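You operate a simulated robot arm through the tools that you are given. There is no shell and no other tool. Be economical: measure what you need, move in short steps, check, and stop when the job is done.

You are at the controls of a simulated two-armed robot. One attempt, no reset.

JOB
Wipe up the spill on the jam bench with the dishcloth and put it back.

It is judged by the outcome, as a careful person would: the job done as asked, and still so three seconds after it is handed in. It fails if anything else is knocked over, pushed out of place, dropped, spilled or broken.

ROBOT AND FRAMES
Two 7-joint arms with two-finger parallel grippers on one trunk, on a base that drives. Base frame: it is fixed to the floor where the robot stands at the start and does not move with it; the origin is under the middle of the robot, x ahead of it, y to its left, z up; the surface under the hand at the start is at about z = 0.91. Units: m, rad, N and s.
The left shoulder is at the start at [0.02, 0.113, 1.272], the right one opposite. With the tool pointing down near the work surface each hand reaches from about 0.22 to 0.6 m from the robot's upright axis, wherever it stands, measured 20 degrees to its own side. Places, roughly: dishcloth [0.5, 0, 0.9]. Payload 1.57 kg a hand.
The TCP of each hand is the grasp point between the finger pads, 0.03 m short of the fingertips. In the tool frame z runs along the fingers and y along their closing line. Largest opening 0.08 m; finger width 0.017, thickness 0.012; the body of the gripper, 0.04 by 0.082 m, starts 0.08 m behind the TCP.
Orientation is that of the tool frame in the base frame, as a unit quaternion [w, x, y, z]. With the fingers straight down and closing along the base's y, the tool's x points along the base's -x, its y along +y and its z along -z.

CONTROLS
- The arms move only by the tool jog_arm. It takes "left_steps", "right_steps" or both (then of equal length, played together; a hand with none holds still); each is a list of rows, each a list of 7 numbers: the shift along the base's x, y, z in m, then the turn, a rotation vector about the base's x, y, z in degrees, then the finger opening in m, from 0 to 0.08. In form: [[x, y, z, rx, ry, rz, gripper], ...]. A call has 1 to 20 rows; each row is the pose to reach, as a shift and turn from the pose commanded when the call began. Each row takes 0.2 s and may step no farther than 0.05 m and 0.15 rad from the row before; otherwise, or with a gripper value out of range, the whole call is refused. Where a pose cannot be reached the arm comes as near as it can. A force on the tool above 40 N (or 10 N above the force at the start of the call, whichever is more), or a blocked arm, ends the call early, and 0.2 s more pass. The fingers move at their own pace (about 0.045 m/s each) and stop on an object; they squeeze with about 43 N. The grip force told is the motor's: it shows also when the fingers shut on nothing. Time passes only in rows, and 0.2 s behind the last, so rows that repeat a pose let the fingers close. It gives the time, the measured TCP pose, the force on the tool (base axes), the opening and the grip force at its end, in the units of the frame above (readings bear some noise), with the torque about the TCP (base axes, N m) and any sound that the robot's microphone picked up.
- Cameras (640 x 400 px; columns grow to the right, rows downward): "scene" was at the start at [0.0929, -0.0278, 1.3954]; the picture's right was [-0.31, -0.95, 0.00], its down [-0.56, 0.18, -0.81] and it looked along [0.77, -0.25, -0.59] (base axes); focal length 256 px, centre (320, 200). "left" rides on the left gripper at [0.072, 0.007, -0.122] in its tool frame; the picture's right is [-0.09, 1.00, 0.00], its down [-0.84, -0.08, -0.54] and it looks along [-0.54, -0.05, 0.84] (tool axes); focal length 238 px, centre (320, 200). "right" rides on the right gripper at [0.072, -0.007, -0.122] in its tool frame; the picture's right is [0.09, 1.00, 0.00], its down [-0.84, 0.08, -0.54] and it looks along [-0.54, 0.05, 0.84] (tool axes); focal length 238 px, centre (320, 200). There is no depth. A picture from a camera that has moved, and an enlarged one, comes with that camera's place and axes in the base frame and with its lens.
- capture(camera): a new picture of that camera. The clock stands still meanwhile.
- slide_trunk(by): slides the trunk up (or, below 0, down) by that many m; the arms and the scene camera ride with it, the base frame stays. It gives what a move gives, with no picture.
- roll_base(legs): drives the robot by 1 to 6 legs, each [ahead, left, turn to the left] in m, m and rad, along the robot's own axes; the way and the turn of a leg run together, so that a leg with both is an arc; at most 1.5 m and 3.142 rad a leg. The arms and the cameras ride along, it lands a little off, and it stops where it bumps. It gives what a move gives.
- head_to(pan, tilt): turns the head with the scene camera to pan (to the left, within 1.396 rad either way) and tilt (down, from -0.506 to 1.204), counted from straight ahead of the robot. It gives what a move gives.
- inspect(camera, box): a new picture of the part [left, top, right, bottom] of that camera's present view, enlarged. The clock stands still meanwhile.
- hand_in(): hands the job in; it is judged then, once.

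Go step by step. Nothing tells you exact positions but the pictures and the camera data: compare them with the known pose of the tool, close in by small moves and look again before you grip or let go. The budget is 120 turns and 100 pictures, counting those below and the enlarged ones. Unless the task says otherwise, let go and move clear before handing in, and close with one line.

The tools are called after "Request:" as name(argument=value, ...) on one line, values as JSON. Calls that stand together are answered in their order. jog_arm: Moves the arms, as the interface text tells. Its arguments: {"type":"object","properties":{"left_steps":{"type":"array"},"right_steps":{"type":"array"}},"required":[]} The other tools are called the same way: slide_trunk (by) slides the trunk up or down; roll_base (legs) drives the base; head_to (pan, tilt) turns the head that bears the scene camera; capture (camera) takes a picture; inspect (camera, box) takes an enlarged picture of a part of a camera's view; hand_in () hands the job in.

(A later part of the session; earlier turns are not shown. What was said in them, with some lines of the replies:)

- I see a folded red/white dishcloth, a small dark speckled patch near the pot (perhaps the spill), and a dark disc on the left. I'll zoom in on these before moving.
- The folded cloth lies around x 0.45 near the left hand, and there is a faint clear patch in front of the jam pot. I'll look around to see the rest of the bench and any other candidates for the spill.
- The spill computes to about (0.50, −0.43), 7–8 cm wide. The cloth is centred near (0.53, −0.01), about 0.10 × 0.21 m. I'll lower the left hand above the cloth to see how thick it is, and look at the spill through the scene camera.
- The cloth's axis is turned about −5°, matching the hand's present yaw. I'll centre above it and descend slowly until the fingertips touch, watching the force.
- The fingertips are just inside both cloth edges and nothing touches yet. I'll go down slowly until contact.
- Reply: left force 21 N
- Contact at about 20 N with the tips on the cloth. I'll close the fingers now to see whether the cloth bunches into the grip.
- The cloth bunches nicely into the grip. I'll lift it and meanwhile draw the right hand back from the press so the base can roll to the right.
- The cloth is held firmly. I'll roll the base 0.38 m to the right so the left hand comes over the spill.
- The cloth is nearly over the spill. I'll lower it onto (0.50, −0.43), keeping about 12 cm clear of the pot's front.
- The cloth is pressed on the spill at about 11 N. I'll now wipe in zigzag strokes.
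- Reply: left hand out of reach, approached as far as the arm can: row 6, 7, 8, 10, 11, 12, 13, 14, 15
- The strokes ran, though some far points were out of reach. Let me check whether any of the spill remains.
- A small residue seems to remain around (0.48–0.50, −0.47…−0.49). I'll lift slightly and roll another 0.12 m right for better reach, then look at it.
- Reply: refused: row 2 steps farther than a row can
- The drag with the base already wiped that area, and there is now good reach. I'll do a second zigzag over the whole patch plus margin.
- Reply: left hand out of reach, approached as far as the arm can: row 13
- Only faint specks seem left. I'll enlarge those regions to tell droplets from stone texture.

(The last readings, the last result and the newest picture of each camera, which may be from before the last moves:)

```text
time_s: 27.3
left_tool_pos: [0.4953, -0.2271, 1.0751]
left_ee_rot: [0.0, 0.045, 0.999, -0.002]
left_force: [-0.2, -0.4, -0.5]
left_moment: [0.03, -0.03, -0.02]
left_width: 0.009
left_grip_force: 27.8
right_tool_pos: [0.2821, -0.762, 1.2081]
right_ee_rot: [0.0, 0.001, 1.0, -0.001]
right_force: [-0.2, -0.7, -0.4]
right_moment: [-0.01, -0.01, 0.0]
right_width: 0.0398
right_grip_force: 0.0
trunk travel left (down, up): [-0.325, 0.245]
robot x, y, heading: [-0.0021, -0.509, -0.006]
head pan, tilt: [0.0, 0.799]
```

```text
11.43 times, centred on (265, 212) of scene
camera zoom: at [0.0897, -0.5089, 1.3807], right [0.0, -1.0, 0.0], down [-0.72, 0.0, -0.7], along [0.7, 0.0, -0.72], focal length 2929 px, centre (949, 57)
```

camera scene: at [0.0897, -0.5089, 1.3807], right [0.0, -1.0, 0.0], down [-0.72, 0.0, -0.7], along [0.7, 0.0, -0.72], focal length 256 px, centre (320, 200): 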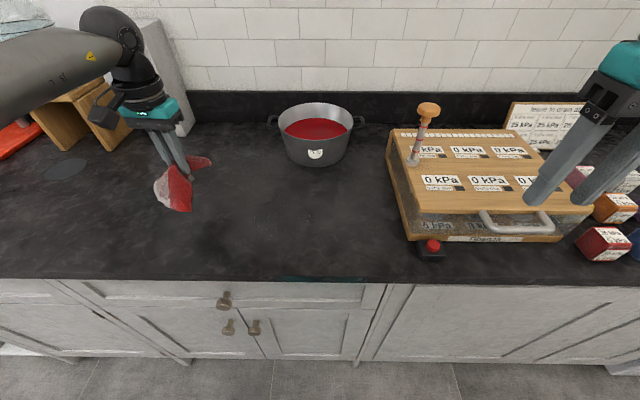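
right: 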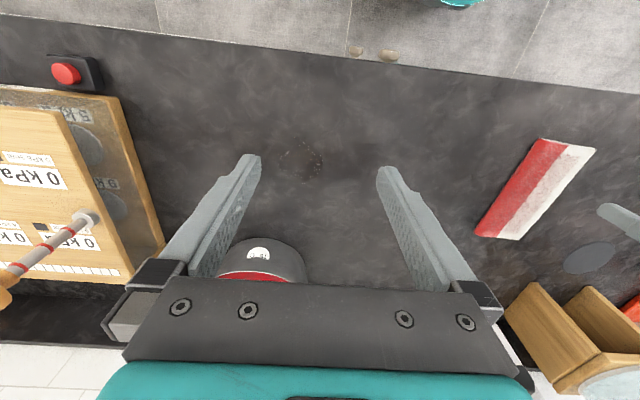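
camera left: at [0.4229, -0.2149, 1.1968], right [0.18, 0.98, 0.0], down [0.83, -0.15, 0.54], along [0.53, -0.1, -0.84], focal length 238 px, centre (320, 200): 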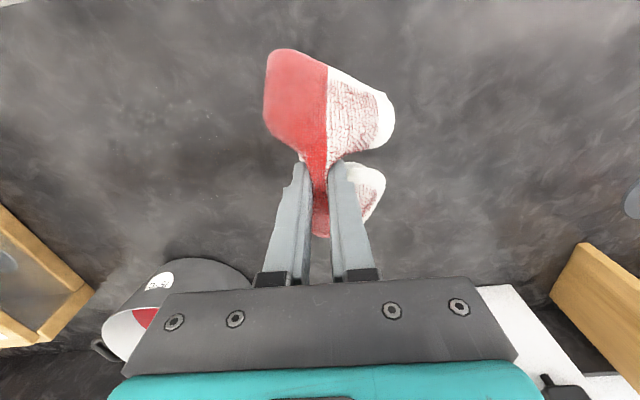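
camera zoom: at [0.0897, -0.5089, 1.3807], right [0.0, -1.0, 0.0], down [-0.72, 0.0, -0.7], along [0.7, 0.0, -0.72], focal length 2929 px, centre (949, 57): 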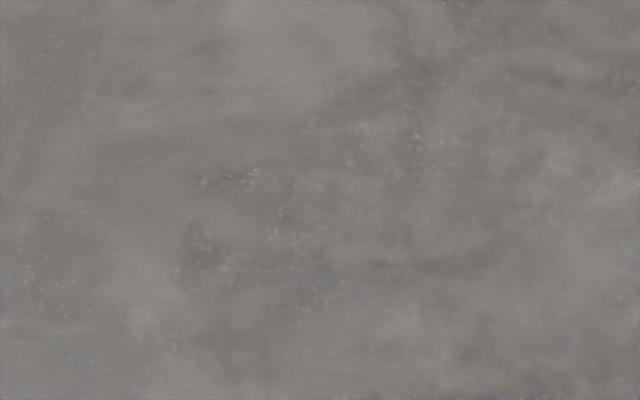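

Thin residue remains near (0.50, −0.36), (0.49, −0.49) and possibly (0.42, −0.40). I'll wipe a wider area with more rows and slightly firmer pressure.

Request:
jog_arm(left_steps=[[-0.02, -0.01, -0.04, 0, 0, 0, 0], [-0.04, -0.03, -0.075, 0, 0, 0, 0], [-0.06, -0.06, -0.105, 0, 0, 0, 0], [-0.07, -0.083, -0.122, 0, 0, 0, 0], [-0.07, -0.083, -0.131, 0, 0, 0, 0], [-0.07, -0.12, -0.131, 0, 0, 0, 0], [-0.07, -0.16, -0.131, 0, 0, 0, 0], [-0.07, -0.2, -0.131, 0, 0, 0, 0], [-0.07, -0.24, -0.131, 0, 0, 0, 0], [-0.07, -0.28, -0.131, 0, 0, 0, 0], [-0.045, -0.295, -0.131, 0, 0, 0, 0], [-0.045, -0.26, -0.131, 0, 0, 0, 0], [-0.045, -0.22, -0.131, 0, 0, 0, 0], [-0.045, -0.18, -0.131, 0, 0, 0, 0], [-0.045, -0.14, -0.131, 0, 0, 0, 0], [-0.045, -0.1, -0.131, 0, 0, 0, 0], [-0.02, -0.08, -0.131, 0, 0, 0, 0]])

Request:
jog_arm(left_steps=[[0, -0.04, 0, 0, 0, 0, 0], [0, -0.08, 0, 0, 0, 0, 0], [0, -0.12, 0, 0, 0, 0, 0], [0, -0.16, 0, 0, 0, 0, 0], [0, -0.2, 0, 0, 0, 0, 0], [0.02, -0.21, 0, 0, 0, 0, 0], [0.02, -0.17, 0, 0, 0, 0, 0], [0.02, -0.13, 0, 0, 0, 0, 0], [0.02, -0.09, 0, 0, 0, 0, 0], [0.02, -0.05, 0, 0, 0, 0, 0], [0.02, -0.01, 0, 0, 0, 0, 0], [0.045, 0, 0, 0, 0, 0, 0], [0.045, -0.04, 0, 0, 0, 0, 0], [0.045, -0.08, 0, 0, 0, 0, 0], [0.045, -0.12, 0, 0, 0, 0, 0], [0.045, -0.16, 0, 0, 0, 0, 0], [0.045, -0.2, 0, 0, 0, 0, 0]])

Request:
jog_arm(left_steps=[[0.02, 0.01, 0, 0, 0, 0, 0], [0.02, 0.05, 0, 0, 0, 0, 0], [0.02, 0.09, 0, 0, 0, 0, 0], [0.02, 0.13, 0, 0, 0, 0, 0], [0.02, 0.17, 0, 0, 0, 0, 0], [0.02, 0.21, 0, 0, 0, 0, 0], [0.01, 0.22, 0.03, 0, 0, 0, 0], [0, 0.24, 0.07, 0, 0, 0, 0], [0, 0.27, 0.1, 0, 0, 0, 0], [-0.02, 0.3, 0.12, 0, 0, 0, 0]])

Request:
capture(camera="left")

Request:
inspect(camera="scene", box=[220, 180, 300, 250])

Request:
inspect(camera="scene", box=[280, 170, 360, 240])

```text
time_s: 30.9
left_tool_pos: [0.4712, -0.3059, 0.9459]
left_ee_rot: [0.0, 0.046, 0.999, 0.0]
left_force: [-6.2, -2.7, 22.4]
left_moment: [0.09, 0.12, 0.03]
left_width: 0.0093
left_grip_force: 28.3
right_tool_pos: [0.2817, -0.7629, 1.2085]
right_ee_rot: [0.001, 0.001, 1.0, 0.001]
right_force: [0.7, 0.0, -0.3]
right_moment: [-0.01, -0.02, -0.02]
right_width: 0.0399
right_grip_force: 0.1
trunk travel left (down, up): [-0.325, 0.245]
robot x, y, heading: [-0.0002, -0.5091, -0.002]
head pan, tilt: [0.0, 0.799]
```

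```text
time_s: 34.5
left_tool_pos: [0.5202, -0.507, 0.9464]
left_ee_rot: [0.001, 0.045, 0.999, -0.002]
left_force: [-0.3, 2.0, 12.2]
left_moment: [0.19, -0.01, 0.0]
left_width: 0.0091
left_grip_force: 27.4
right_tool_pos: [0.2817, -0.7623, 1.208]
right_ee_rot: [0.001, 0.002, 1.0, 0.0]
right_force: [-0.4, -0.2, 0.8]
right_moment: [0.0, -0.01, 0.01]
right_width: 0.0402
right_grip_force: 0.0
trunk travel left (down, up): [-0.325, 0.245]
robot x, y, heading: [-0.0008, -0.5063, -0.004]
head pan, tilt: [0.0, 0.799]
```

```text
time_s: 36.7
left_tool_pos: [0.4973, -0.2075, 1.0655]
left_ee_rot: [0.0, 0.045, 0.999, -0.001]
left_force: [-0.5, -0.2, -0.3]
left_moment: [0.0, -0.03, 0.01]
left_width: 0.0091
left_grip_force: 28.0
right_tool_pos: [0.281, -0.7623, 1.2093]
right_ee_rot: [0.001, 0.001, 1.0, 0.0]
right_force: [-1.2, 0.7, 1.1]
right_moment: [0.02, -0.01, -0.04]
right_width: 0.04
right_grip_force: 0.0
trunk travel left (down, up): [-0.325, 0.245]
robot x, y, heading: [0.0035, -0.511, -0.004]
head pan, tilt: [0.0, 0.799]
```

```text
62 pictures are left
camera left: at [0.4274, -0.1947, 1.1864], right [0.18, 0.98, 0.0], down [0.83, -0.15, 0.54], along [0.53, -0.1, -0.84], focal length 238 px, centre (320, 200)
```

left: 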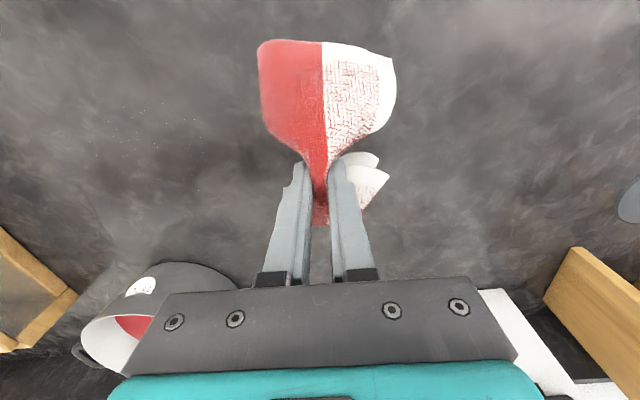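

```text
5.71 times, centred on (260, 215) of scene
camera zoom: at [0.0889, -0.5084, 1.3808], right [0.0, -1.0, 0.0], down [-0.72, 0.0, -0.7], along [0.7, 0.0, -0.72], focal length 1464 px, centre (663, 114)
```

zoom: 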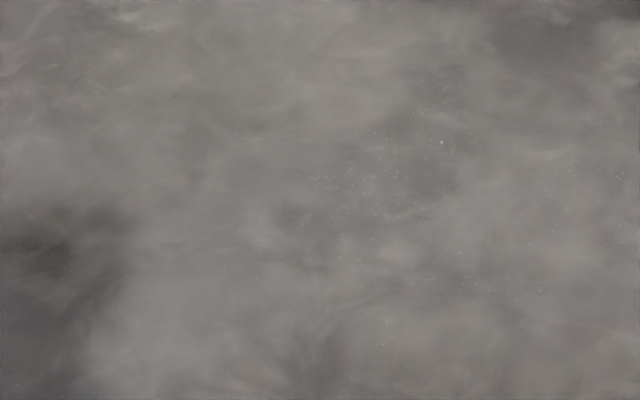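

```text
5.71 times, centred on (320, 205) of scene
camera zoom: at [0.0889, -0.5084, 1.3808], right [0.0, -1.0, 0.0], down [-0.72, 0.0, -0.7], along [0.7, 0.0, -0.72], focal length 1464 px, centre (320, 171)
```

zoom: 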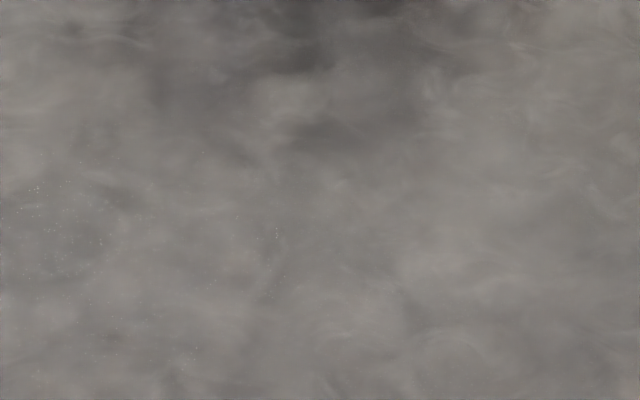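

It is almost gone, with only fine specks left. I'll do one more pass with strokes along x.

Request:
jog_arm(left_steps=[[-0.01, -0.03, -0.035, 0, 0, 0, 0], [-0.03, -0.06, -0.065, 0, 0, 0, 0], [-0.045, -0.09, -0.095, 0, 0, 0, 0], [-0.06, -0.11, -0.115, 0, 0, 0, 0], [-0.06, -0.115, -0.121, 0, 0, 0, 0], [-0.02, -0.12, -0.121, 0, 0, 0, 0], [0.02, -0.12, -0.121, 0, 0, 0, 0], [0.05, -0.12, -0.121, 0, 0, 0, 0], [0.05, -0.14, -0.121, 0, 0, 0, 0], [0.01, -0.14, -0.121, 0, 0, 0, 0], [-0.03, -0.14, -0.121, 0, 0, 0, 0], [-0.06, -0.14, -0.121, 0, 0, 0, 0], [-0.06, -0.16, -0.121, 0, 0, 0, 0], [-0.02, -0.16, -0.121, 0, 0, 0, 0], [0.02, -0.16, -0.121, 0, 0, 0, 0], [0.05, -0.16, -0.121, 0, 0, 0, 0], [0.05, -0.18, -0.121, 0, 0, 0, 0], [0.01, -0.18, -0.121, 0, 0, 0, 0], [-0.03, -0.18, -0.121, 0, 0, 0, 0], [-0.06, -0.18, -0.121, 0, 0, 0, 0]])

Request:
jog_arm(left_steps=[[0, -0.02, 0, 0, 0, 0, 0], [0.04, -0.02, 0, 0, 0, 0, 0], [0.08, -0.02, 0, 0, 0, 0, 0], [0.11, -0.02, 0, 0, 0, 0, 0], [0.11, -0.04, 0, 0, 0, 0, 0], [0.07, -0.04, 0, 0, 0, 0, 0], [0.03, -0.04, 0, 0, 0, 0, 0], [0, -0.04, 0, 0, 0, 0, 0], [0, -0.06, 0, 0, 0, 0, 0], [0.04, -0.06, 0, 0, 0, 0, 0], [0.08, -0.06, 0, 0, 0, 0, 0], [0.11, -0.06, 0, 0, 0, 0, 0], [0.11, -0.08, 0, 0, 0, 0, 0], [0.07, -0.08, 0, 0, 0, 0, 0], [0.03, -0.08, 0, 0, 0, 0, 0], [0, -0.08, 0, 0, 0, 0, 0], [0, -0.105, 0, 0, 0, 0, 0], [0.04, -0.105, 0, 0, 0, 0, 0], [0.08, -0.105, 0, 0, 0, 0, 0], [0.11, -0.105, 0, 0, 0, 0, 0]])

Request:
jog_arm(left_steps=[[-0.03, 0, 0, 0, 0, 0, 0], [-0.04, 0.04, 0, 0, 0, 0, 0], [-0.04, 0.08, 0, 0, 0, 0, 0], [-0.04, 0.12, 0, 0, 0, 0, 0], [-0.04, 0.16, 0, 0, 0, 0, 0], [-0.04, 0.2, 0, 0, 0, 0, 0], [-0.04, 0.22, 0.03, 0, 0, 0, 0], [-0.04, 0.24, 0.07, 0, 0, 0, 0], [-0.04, 0.27, 0.1, 0, 0, 0, 0], [-0.04, 0.3, 0.12, 0, 0, 0, 0]])

Request:
capture(camera="scene")

Request:
inspect(camera="scene", box=[220, 180, 300, 250])

Request:
inspect(camera="scene", box=[280, 170, 360, 240])

Request:
inspect(camera="left", box=[40, 40, 260, 240])

```text
time_s: 40.9
left_tool_pos: [0.4403, -0.3849, 0.9457]
left_ee_rot: [0.002, 0.044, 0.999, -0.002]
left_force: [5.0, 0.5, 18.1]
left_moment: [0.09, -0.21, -0.02]
left_width: 0.0092
left_grip_force: 27.4
right_tool_pos: [0.2807, -0.7626, 1.2082]
right_ee_rot: [0.001, 0.001, 1.0, 0.0]
right_force: [-0.3, 0.2, 0.0]
right_moment: [0.02, -0.01, -0.02]
right_width: 0.04
right_grip_force: 0.1
trunk travel left (down, up): [-0.325, 0.245]
robot x, y, heading: [-0.0013, -0.5069, -0.001]
head pan, tilt: [0.0, 0.799]
```

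```text
time_s: 45.1
left_tool_pos: [0.5432, -0.4949, 0.9463]
left_ee_rot: [0.002, 0.049, 0.999, -0.004]
left_force: [-4.3, -5.2, 20.8]
left_moment: [-0.04, 0.01, 0.0]
left_width: 0.0091
left_grip_force: 27.5
left hand out of reach, approached as far as the arm can: row 20
right_tool_pos: [0.28, -0.7636, 1.208]
right_ee_rot: [0.002, 0.001, 1.0, 0.0]
right_force: [-1.5, 1.3, 0.0]
right_moment: [0.01, 0.02, 0.01]
right_width: 0.0397
right_grip_force: 0.2
trunk travel left (down, up): [-0.325, 0.245]
robot x, y, heading: [-0.0011, -0.5079, -0.001]
head pan, tilt: [0.0, 0.799]
```

```text
time_s: 47.3
left_tool_pos: [0.5048, -0.1906, 1.0678]
left_ee_rot: [0.0, 0.045, 0.999, -0.001]
left_force: [-0.7, 0.0, -0.7]
left_moment: [0.03, -0.01, -0.02]
left_width: 0.0094
left_grip_force: 27.3
right_tool_pos: [0.2822, -0.7615, 1.2085]
right_ee_rot: [0.001, 0.001, 1.0, 0.0]
right_force: [-0.9, 0.5, -0.1]
right_moment: [-0.02, -0.05, 0.01]
right_width: 0.04
right_grip_force: 0.0
trunk travel left (down, up): [-0.325, 0.245]
robot x, y, heading: [-0.0026, -0.5078, -0.001]
head pan, tilt: [0.0, 0.799]
```

```text
59 pictures are left
camera scene: at [0.0896, -0.5089, 1.3807], right [0.0, -1.0, 0.0], down [-0.72, 0.0, -0.7], along [0.7, 0.0, -0.72], focal length 256 px, centre (320, 200)
```

scene: 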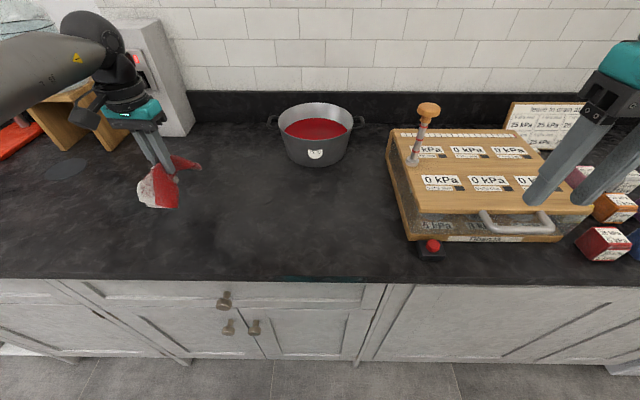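

```text
5.71 times, centred on (260, 215) of scene
camera zoom: at [0.0896, -0.5089, 1.3807], right [0.0, -1.0, 0.0], down [-0.72, 0.0, -0.7], along [0.7, 0.0, -0.72], focal length 1464 px, centre (663, 114)
```

zoom: 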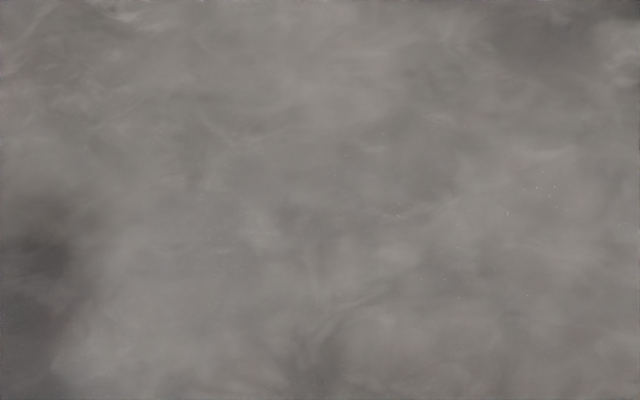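

```text
5.71 times, centred on (320, 205) of scene
camera zoom: at [0.0896, -0.5089, 1.3807], right [0.0, -1.0, 0.0], down [-0.72, 0.0, -0.7], along [0.7, 0.0, -0.72], focal length 1464 px, centre (320, 171)
```

zoom: 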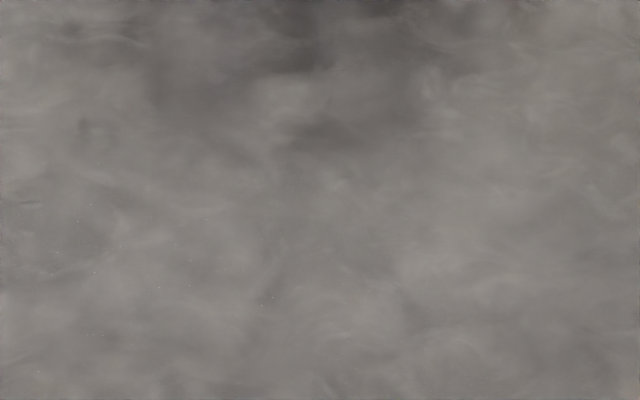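

```text
2.00 times, centred on (150, 140) of left
camera zoom: at [0.4333, -0.1775, 1.1898], right [0.18, 0.98, 0.0], down [0.83, -0.15, 0.54], along [0.53, -0.1, -0.84], focal length 477 px, centre (660, 320)
```

zoom: 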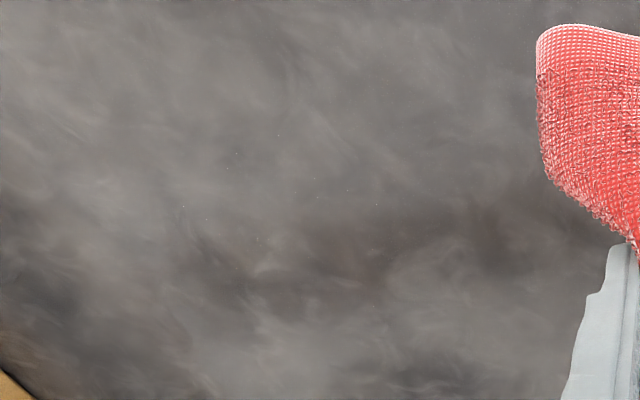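

It's nearly spotless. A tiny smudge might be at (0.57, −0.40); I'll zoom in on it.

Request:
inspect(camera="scene", box=[270, 180, 310, 205])

Request:
inspect(camera="scene", box=[270, 200, 320, 232])

```text
16.00 times, centred on (290, 192) of scene
camera zoom: at [0.0896, -0.5089, 1.3807], right [0.0, -1.0, 0.0], down [-0.72, 0.0, -0.7], along [0.7, 0.0, -0.72], focal length 4101 px, centre (800, 320)
```

zoom: 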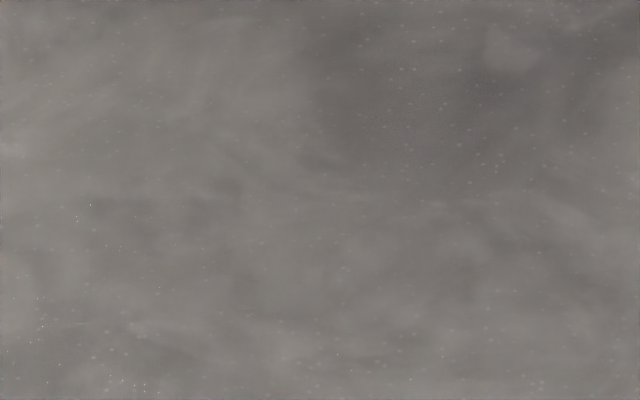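

```text
12.50 times, centred on (295, 216) of scene
camera zoom: at [0.0896, -0.5089, 1.3807], right [0.0, -1.0, 0.0], down [-0.72, 0.0, -0.7], along [0.7, 0.0, -0.72], focal length 3204 px, centre (632, 0)
```

zoom: 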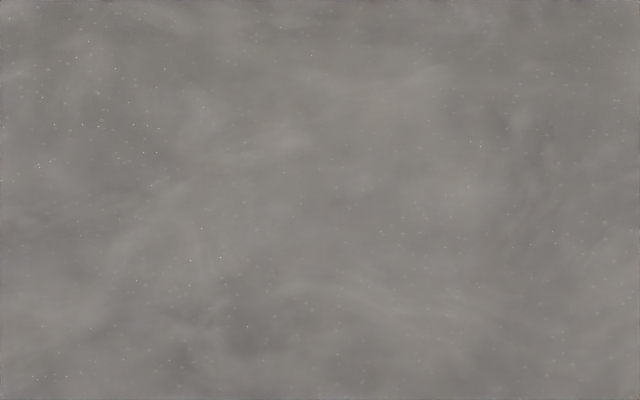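

The surface is essentially clean apart from stone grain and a few bright dots. One last quick pass to be thorough.

Request:
jog_arm(left_steps=[[0.01, -0.035, -0.035, 0, 0, 0, 0], [0.02, -0.065, -0.07, 0, 0, 0, 0], [0.03, -0.1, -0.1, 0, 0, 0, 0], [0.04, -0.125, -0.121, 0, 0, 0, 0], [0.045, -0.16, -0.121, 0, 0, 0, 0], [0.045, -0.2, -0.121, 0, 0, 0, 0], [0.045, -0.24, -0.121, 0, 0, 0, 0], [0.045, -0.28, -0.121, 0, 0, 0, 0], [0.045, -0.31, -0.121, 0, 0, 0, 0], [0.015, -0.32, -0.121, 0, 0, 0, 0], [0.015, -0.28, -0.121, 0, 0, 0, 0], [0.015, -0.24, -0.121, 0, 0, 0, 0], [0.015, -0.2, -0.121, 0, 0, 0, 0], [0.015, -0.16, -0.121, 0, 0, 0, 0], [0.015, -0.12, -0.121, 0, 0, 0, 0], [-0.01, -0.12, -0.121, 0, 0, 0, 0], [-0.01, -0.16, -0.121, 0, 0, 0, 0], [-0.01, -0.2, -0.121, 0, 0, 0, 0], [-0.01, -0.24, -0.121, 0, 0, 0, 0], [-0.01, -0.28, -0.121, 0, 0, 0, 0]])

Request:
jog_arm(left_steps=[[0, -0.035, 0, 0, 0, 0, 0], [-0.025, -0.035, 0, 0, 0, 0, 0], [-0.025, 0, 0, 0, 0, 0, 0], [-0.025, 0.04, 0, 0, 0, 0, 0], [-0.025, 0.08, 0, 0, 0, 0, 0], [-0.025, 0.12, 0, 0, 0, 0, 0], [-0.025, 0.16, 0, 0, 0, 0, 0], [-0.01, 0.19, 0.02, 0, 0, 0, 0], [0, 0.22, 0.06, 0, 0, 0, 0], [0, 0.24, 0.1, 0, 0, 0, 0], [0, 0.26, 0.14, 0, 0, 0, 0]])

Request:
inspect(camera="scene", box=[220, 170, 350, 250])

Request:
capture(camera="scene")

```text
refused: row 1 steps farther than a row can; nothing moved
```

```text
refused: row 9 steps farther than a row can; nothing moved
```

```text
4.92 times, centred on (285, 210) of scene
camera zoom: at [0.0896, -0.5089, 1.3807], right [0.0, -1.0, 0.0], down [-0.72, 0.0, -0.7], along [0.7, 0.0, -0.72], focal length 1262 px, centre (492, 151)
```

zoom: 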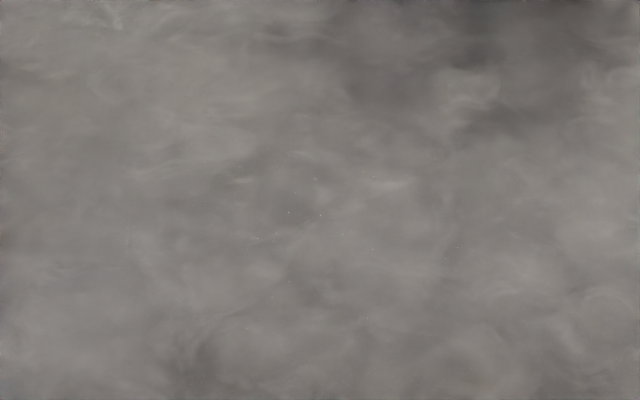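

```text
52 pictures are left
camera scene: at [0.0896, -0.5089, 1.3807], right [0.0, -1.0, 0.0], down [-0.72, 0.0, -0.7], along [0.7, 0.0, -0.72], focal length 256 px, centre (320, 200)
```

scene: 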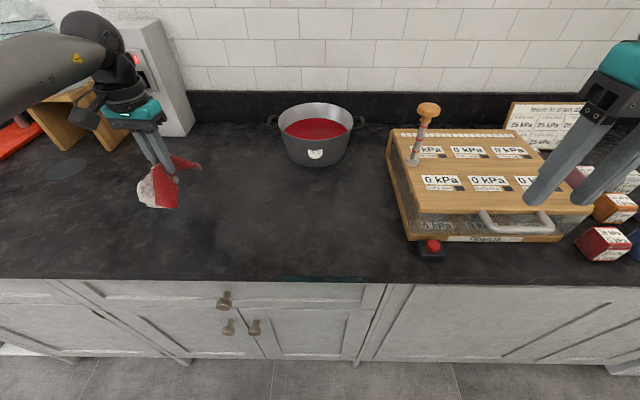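

That call was refused over step size, so I'll redo the last pass with smaller rows.

Request:
jog_arm(left_steps=[[0.01, -0.03, -0.03, 0, 0, 0, 0], [0.02, -0.06, -0.06, 0, 0, 0, 0], [0.03, -0.09, -0.09, 0, 0, 0, 0], [0.04, -0.12, -0.117, 0, 0, 0, 0], [0.045, -0.15, -0.121, 0, 0, 0, 0], [0.045, -0.19, -0.121, 0, 0, 0, 0], [0.045, -0.23, -0.121, 0, 0, 0, 0], [0.045, -0.27, -0.121, 0, 0, 0, 0], [0.045, -0.31, -0.121, 0, 0, 0, 0], [0.015, -0.32, -0.121, 0, 0, 0, 0], [0.015, -0.28, -0.121, 0, 0, 0, 0], [0.015, -0.24, -0.121, 0, 0, 0, 0], [0.015, -0.2, -0.121, 0, 0, 0, 0], [0.015, -0.16, -0.121, 0, 0, 0, 0], [0.015, -0.12, -0.121, 0, 0, 0, 0], [-0.01, -0.12, -0.121, 0, 0, 0, 0], [-0.01, -0.16, -0.121, 0, 0, 0, 0], [-0.01, -0.2, -0.121, 0, 0, 0, 0], [-0.01, -0.24, -0.121, 0, 0, 0, 0], [-0.01, -0.28, -0.121, 0, 0, 0, 0]])

Request:
jog_arm(left_steps=[[0, -0.035, 0, 0, 0, 0, 0], [-0.025, -0.035, 0, 0, 0, 0, 0], [-0.025, 0, 0, 0, 0, 0, 0], [-0.025, 0.04, 0, 0, 0, 0, 0], [-0.025, 0.08, 0, 0, 0, 0, 0], [-0.025, 0.12, 0, 0, 0, 0, 0], [-0.025, 0.16, 0, 0, 0, 0, 0], [-0.01, 0.19, 0.02, 0, 0, 0, 0], [0, 0.21, 0.05, 0, 0, 0, 0], [0, 0.23, 0.09, 0, 0, 0, 0], [0, 0.25, 0.13, 0, 0, 0, 0], [0, 0.26, 0.15, 0, 0, 0, 0]])

Request:
inspect(camera="scene", box=[220, 170, 350, 250])

Request:
capture(camera="left")

```text
time_s: 51.5
left_tool_pos: [0.5568, -0.4456, 0.9463]
left_ee_rot: [0.002, 0.047, 0.999, -0.002]
left_force: [0.9, -5.0, 21.0]
left_moment: [0.07, 0.0, -0.01]
left_width: 0.0093
left_grip_force: 27.5
left hand out of reach, approached as far as the arm can: row 9, 10, 11, 12, 13, 14, 15, 16, 17, 18, 19, 20
right_tool_pos: [0.2816, -0.7635, 1.2092]
right_ee_rot: [0.002, 0.001, 1.0, -0.001]
right_force: [0.2, -0.4, 0.5]
right_moment: [0.02, 0.02, 0.03]
right_width: 0.04
right_grip_force: 0.0
trunk travel left (down, up): [-0.325, 0.245]
robot x, y, heading: [0.0009, -0.506, -0.002]
head pan, tilt: [0.0, 0.799]
```

```text
time_s: 54.1
left_tool_pos: [0.525, -0.1897, 1.0944]
left_ee_rot: [0.0, 0.044, 0.999, -0.001]
left_force: [-0.2, 1.0, -0.8]
left_moment: [-0.07, 0.02, 0.03]
left_width: 0.0092
left_grip_force: 27.9
left hand out of reach, approached as far as the arm can: row 1, 2, 3, 4, 5, 6, 7, 9, 10, 11, 12
right_tool_pos: [0.2836, -0.7619, 1.2086]
right_ee_rot: [0.0, 0.001, 1.0, 0.001]
right_force: [-0.5, -0.8, -0.9]
right_moment: [0.01, -0.01, 0.03]
right_width: 0.0401
right_grip_force: 0.1
trunk travel left (down, up): [-0.325, 0.245]
robot x, y, heading: [-0.0001, -0.5091, 0.002]
head pan, tilt: [0.0, 0.799]
```

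```text
4.92 times, centred on (285, 210) of scene
camera zoom: at [0.0902, -0.5096, 1.3807], right [0.0, -1.0, 0.0], down [-0.72, 0.0, -0.7], along [0.7, 0.0, -0.72], focal length 1262 px, centre (492, 151)
```

zoom: 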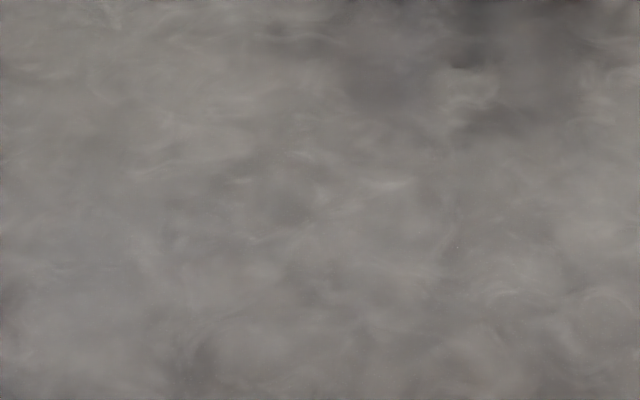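

```text
50 pictures are left
camera left: at [0.4533, -0.1768, 1.2174], right [0.18, 0.98, 0.0], down [0.83, -0.15, 0.54], along [0.53, -0.1, -0.84], focal length 238 px, centre (320, 200)
```

left: 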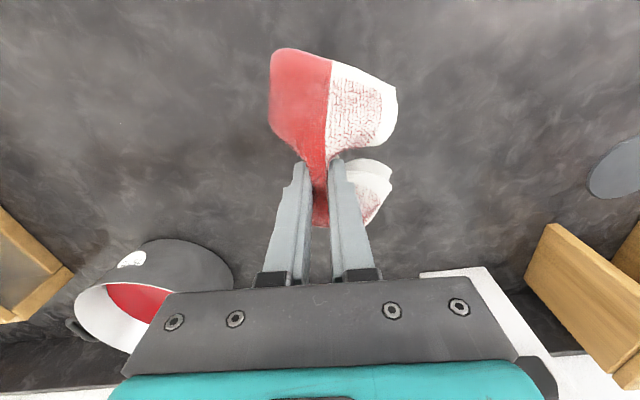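

The spill is gone. I'll shift the hand a little right and roll back 0.30 m so the cloth comes over its home spot.

Request:
jog_arm(left_steps=[[0, -0.04, 0, 0, 0, 0, 0], [0, -0.08, 0, 0, 0, 0, 0], [0, -0.11, 0, 0, 0, 0, 0]])

Request:
roll_base(legs=[[0, 0.31, 0]])

Request:
capture(camera="scene")

Request:
capture(camera="left")

```text
time_s: 54.9
left_tool_pos: [0.5264, -0.2999, 1.0955]
left_ee_rot: [0.0, 0.045, 0.999, -0.002]
left_force: [-0.2, 0.6, 0.7]
left_moment: [-0.08, 0.01, 0.0]
left_width: 0.0093
left_grip_force: 28.1
right_tool_pos: [0.2824, -0.7628, 1.208]
right_ee_rot: [0.001, 0.002, 1.0, 0.001]
right_force: [-0.4, -0.4, -0.5]
right_moment: [0.03, 0.02, 0.01]
right_width: 0.0397
right_grip_force: 0.0
trunk travel left (down, up): [-0.325, 0.245]
robot x, y, heading: [-0.0012, -0.5056, -0.0]
head pan, tilt: [0.0, 0.799]
```

```text
time_s: 57.0
left_tool_pos: [0.5255, 0.0076, 1.0927]
left_ee_rot: [0.001, 0.042, 0.999, -0.003]
left_force: [-0.2, 0.3, -0.7]
left_moment: [-0.08, -0.01, -0.01]
left_width: 0.0091
left_grip_force: 27.8
right_tool_pos: [0.2842, -0.4572, 1.2085]
right_ee_rot: [-0.001, -0.002, 1.0, -0.001]
right_force: [-0.1, -0.2, -1.0]
right_moment: [0.0, -0.01, 0.0]
right_width: 0.0399
right_grip_force: 0.0
trunk travel left (down, up): [-0.325, 0.245]
robot x, y, heading: [-0.0019, -0.2108, 0.005]
head pan, tilt: [0.0, 0.799]
```

```text
49 pictures are left
camera scene: at [0.0893, -0.205, 1.3807], right [0.01, -1.0, 0.0], down [-0.72, 0.0, -0.7], along [0.7, 0.0, -0.72], focal length 256 px, centre (320, 200)
```

scene: 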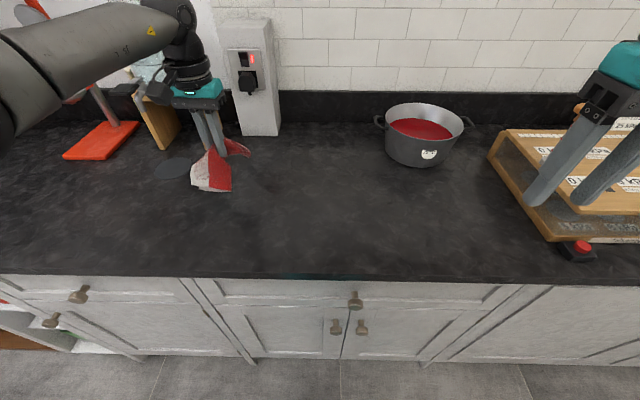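

```text
48 pictures are left
camera left: at [0.4531, 0.0204, 1.2159], right [0.18, 0.98, 0.0], down [0.83, -0.15, 0.54], along [0.53, -0.1, -0.84], focal length 238 px, centre (320, 200)
```

left: 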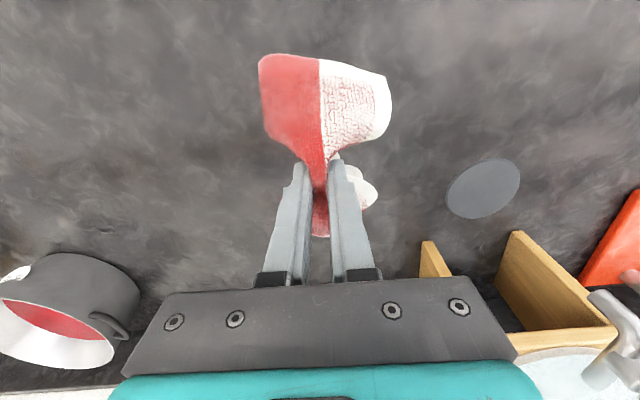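

Directly over home. I'll lower the cloth to (0.527, −0.012) where it was gripped, then open slowly.

Request:
jog_arm(left_steps=[[0.001, -0.01, -0.04, 0, 0, 0, 0], [0.001, -0.019, -0.08, 0, 0, 0, 0], [0.001, -0.019, -0.115, 0, 0, 0, 0], [0.001, -0.019, -0.135, 0, 0, 0, 0], [0.001, -0.019, -0.143, 0, 0, 0, 0], [0.001, -0.019, -0.146, 0, 0, 0, 0], [0.001, -0.019, -0.146, 0, 0, 0, 0]])

Request:
jog_arm(left_steps=[[0, 0, 0, 0, 0, 0, 0.02], [0, 0, 0, 0, 0, 0, 0.04], [0, 0, 0, 0, 0, 0, 0.06], [0, 0, 0.001, 0, 0, 0, 0.08], [0, 0, 0.002, 0, 0, 0, 0.08], [0, 0, 0.002, 0, 0, 0, 0.08], [0, 0, 0.002, 0, 0, 0, 0.08]])

Request:
capture(camera="left")

Request:
inspect(camera="scene", box=[140, 110, 300, 230])

```text
time_s: 58.6
left_tool_pos: [0.5258, -0.0129, 0.949]
left_ee_rot: [0.002, 0.042, 0.999, -0.002]
left_force: [1.9, -1.6, 8.5]
left_moment: [-0.11, -0.06, -0.04]
left_width: 0.0094
left_grip_force: 27.6
right_tool_pos: [0.2838, -0.458, 1.2093]
right_ee_rot: [0.001, -0.002, 1.0, 0.0]
right_force: [-0.1, 0.4, -0.2]
right_moment: [0.02, 0.03, -0.02]
right_width: 0.0402
right_grip_force: 0.1
trunk travel left (down, up): [-0.325, 0.245]
robot x, y, heading: [-0.0021, -0.2045, 0.008]
head pan, tilt: [0.0, 0.799]
```

```text
time_s: 60.2
left_tool_pos: [0.5271, -0.0112, 0.9499]
left_ee_rot: [0.001, 0.041, 0.999, -0.002]
left_force: [0.0, -0.1, 0.5]
left_moment: [0.01, -0.01, 0.0]
left_width: 0.0799
left_grip_force: 0.1
right_tool_pos: [0.2838, -0.4577, 1.2077]
right_ee_rot: [0.0, -0.003, 1.0, 0.0]
right_force: [0.3, -0.2, 0.3]
right_moment: [0.0, 0.01, 0.02]
right_width: 0.0401
right_grip_force: 0.0
trunk travel left (down, up): [-0.325, 0.245]
robot x, y, heading: [0.0006, -0.2049, 0.005]
head pan, tilt: [0.0, 0.799]
```

```text
47 pictures are left
camera left: at [0.4547, 0.0007, 1.0712], right [0.18, 0.98, 0.0], down [0.83, -0.15, 0.54], along [0.53, -0.1, -0.84], focal length 238 px, centre (320, 200)
```

left: 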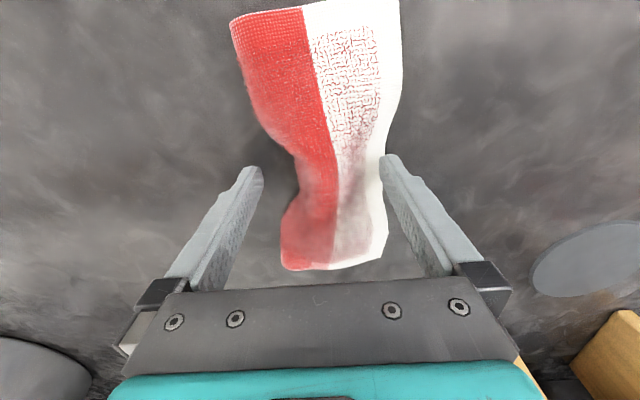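

```text
3.33 times, centred on (220, 170) of scene
camera zoom: at [0.0893, -0.2057, 1.3807], right [0.01, -1.0, 0.0], down [-0.72, 0.0, -0.7], along [0.7, 0.0, -0.72], focal length 854 px, centre (653, 300)
```

zoom: 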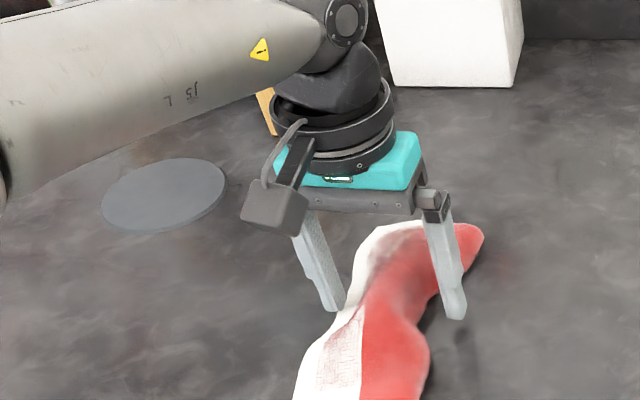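

The cloth has been released and is opening out. I'll lift straight up and check its position and shape.

Request:
jog_arm(left_steps=[[0, 0, 0.03, 0, 0, 0, 0.08], [-0.01, 0, 0.07, 0, 0, 0, 0.08], [-0.03, 0, 0.11, 0, 0, 0, 0.08], [-0.05, 0, 0.14, 0, 0, 0, 0.08], [-0.07, 0, 0.14, 0, 0, 0, 0.08]])

Request:
capture(camera="left")

Request:
inspect(camera="scene", box=[140, 110, 300, 230])

```text
time_s: 61.4
left_tool_pos: [0.4542, -0.01, 1.0884]
left_ee_rot: [0.0, 0.043, 0.999, -0.002]
left_force: [-0.1, 0.2, 0.6]
left_moment: [0.01, 0.0, 0.0]
left_width: 0.08
left_grip_force: 0.0
right_tool_pos: [0.2836, -0.4557, 1.2081]
right_ee_rot: [0.001, -0.003, 1.0, 0.0]
right_force: [-0.5, -1.2, 0.6]
right_moment: [-0.01, 0.04, -0.07]
right_width: 0.0395
right_grip_force: 0.1
trunk travel left (down, up): [-0.325, 0.245]
robot x, y, heading: [-0.003, -0.2043, 0.001]
head pan, tilt: [0.0, 0.799]
```

```text
45 pictures are left
camera left: at [0.3835, 0.0021, 1.2099], right [0.18, 0.98, 0.0], down [0.83, -0.15, 0.54], along [0.53, -0.1, -0.84], focal length 238 px, centre (320, 200)
```

left: 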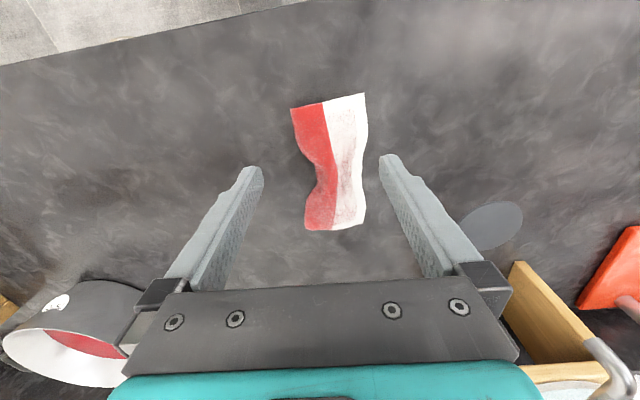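

```text
3.33 times, centred on (220, 170) of scene
camera zoom: at [0.089, -0.2054, 1.3807], right [0.01, -1.0, 0.0], down [-0.72, 0.0, -0.7], along [0.7, 0.0, -0.72], focal length 854 px, centre (653, 300)
```

zoom: 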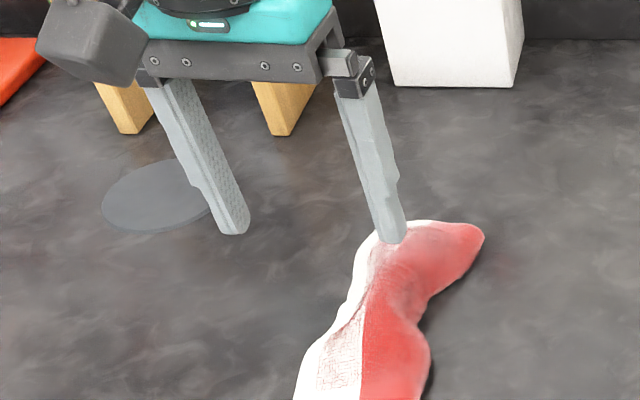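

The cloth's corners are within about 1 cm of where they began. I'll move the left hand clear and take a last look at the wiped area, the surroundings and the cloth.

Request:
jog_arm(left_steps=[[-0.03, 0.03, 0.02, 0, 0, 0, 0.08], [-0.06, 0.06, 0.04, 0, 0, 0, 0.08], [-0.09, 0.09, 0.05, 0, 0, 0, 0.08], [-0.11, 0.11, 0.06, 0, 0, 0, 0.08]])

Request:
head_to(pan=-0.1, tilt=0.8)

Request:
capture(camera="scene")

Request:
inspect(camera="scene", box=[310, 150, 470, 250])

Request:
inspect(camera="scene", box=[160, 130, 320, 250])

```text
time_s: 62.4
left_tool_pos: [0.3448, 0.1005, 1.149]
left_ee_rot: [0.0, 0.043, 0.999, -0.002]
left_force: [0.3, 0.0, -0.4]
left_moment: [0.01, 0.03, -0.01]
left_width: 0.0801
left_grip_force: 0.1
right_tool_pos: [0.284, -0.4567, 1.207]
right_ee_rot: [0.001, -0.002, 1.0, 0.0]
right_force: [0.3, -0.4, 0.2]
right_moment: [0.0, -0.02, 0.01]
right_width: 0.0398
right_grip_force: 0.1
trunk travel left (down, up): [-0.325, 0.245]
robot x, y, heading: [0.0007, -0.2046, 0.004]
head pan, tilt: [0.0, 0.799]
```

```text
time_s: 63.1
left_tool_pos: [0.3442, 0.0992, 1.149]
left_ee_rot: [0.0, 0.042, 0.999, -0.001]
left_force: [-0.4, -0.2, 0.8]
left_moment: [-0.01, -0.04, -0.01]
left_width: 0.0798
left_grip_force: 0.0
right_tool_pos: [0.2838, -0.458, 1.2083]
right_ee_rot: [0.0, -0.003, 1.0, 0.0]
right_force: [-0.9, 0.5, -0.2]
right_moment: [-0.02, -0.01, 0.0]
right_width: 0.0401
right_grip_force: 0.1
trunk travel left (down, up): [-0.325, 0.245]
robot x, y, heading: [-0.0021, -0.203, 0.003]
head pan, tilt: [-0.099, 0.799]
```

```text
43 pictures are left
camera scene: at [0.0889, -0.2137, 1.3807], right [-0.09, -1.0, 0.0], down [-0.71, 0.07, -0.7], along [0.69, -0.07, -0.72], focal length 256 px, centre (320, 200)
```

scene: 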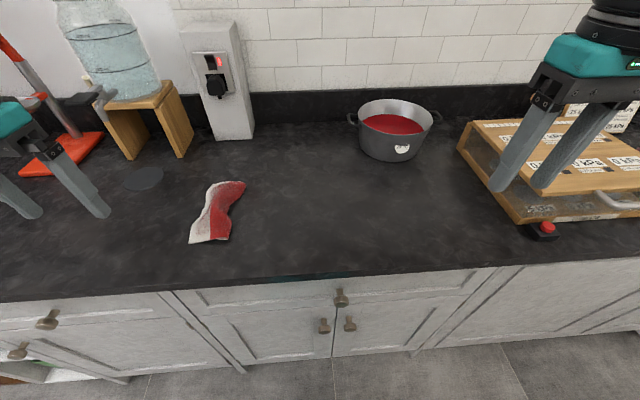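

```text
4.00 times, centred on (390, 200) of scene
camera zoom: at [0.0889, -0.2137, 1.3807], right [-0.09, -1.0, 0.0], down [-0.71, 0.07, -0.7], along [0.69, -0.07, -0.72], focal length 1025 px, centre (40, 200)
```

zoom: 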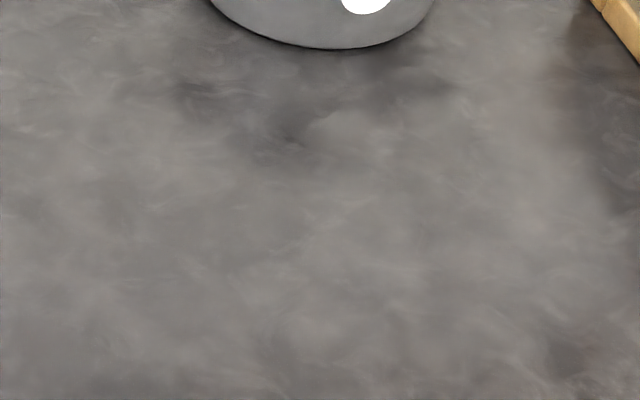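

```text
3.33 times, centred on (240, 190) of scene
camera zoom: at [0.0889, -0.2137, 1.3807], right [-0.09, -1.0, 0.0], down [-0.71, 0.07, -0.7], along [0.69, -0.07, -0.72], focal length 854 px, centre (587, 233)
```

zoom: 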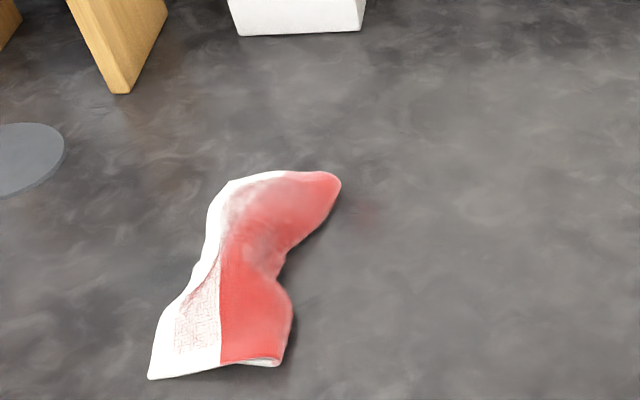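

The bench is dry. The cloth is back within about 1 cm of its original place, lying flat but slightly creased at the waist. The pot, press and jars look untouched and both hands are clear, so I'm handing in.

Request:
hand_in()

```text
The job is handed in.
```

I wiped up the spill in front of the jam pot and put the dishcloth back within about 1 cm of where it was. It is slightly creased where I gripped it, and nothing else was disturbed.
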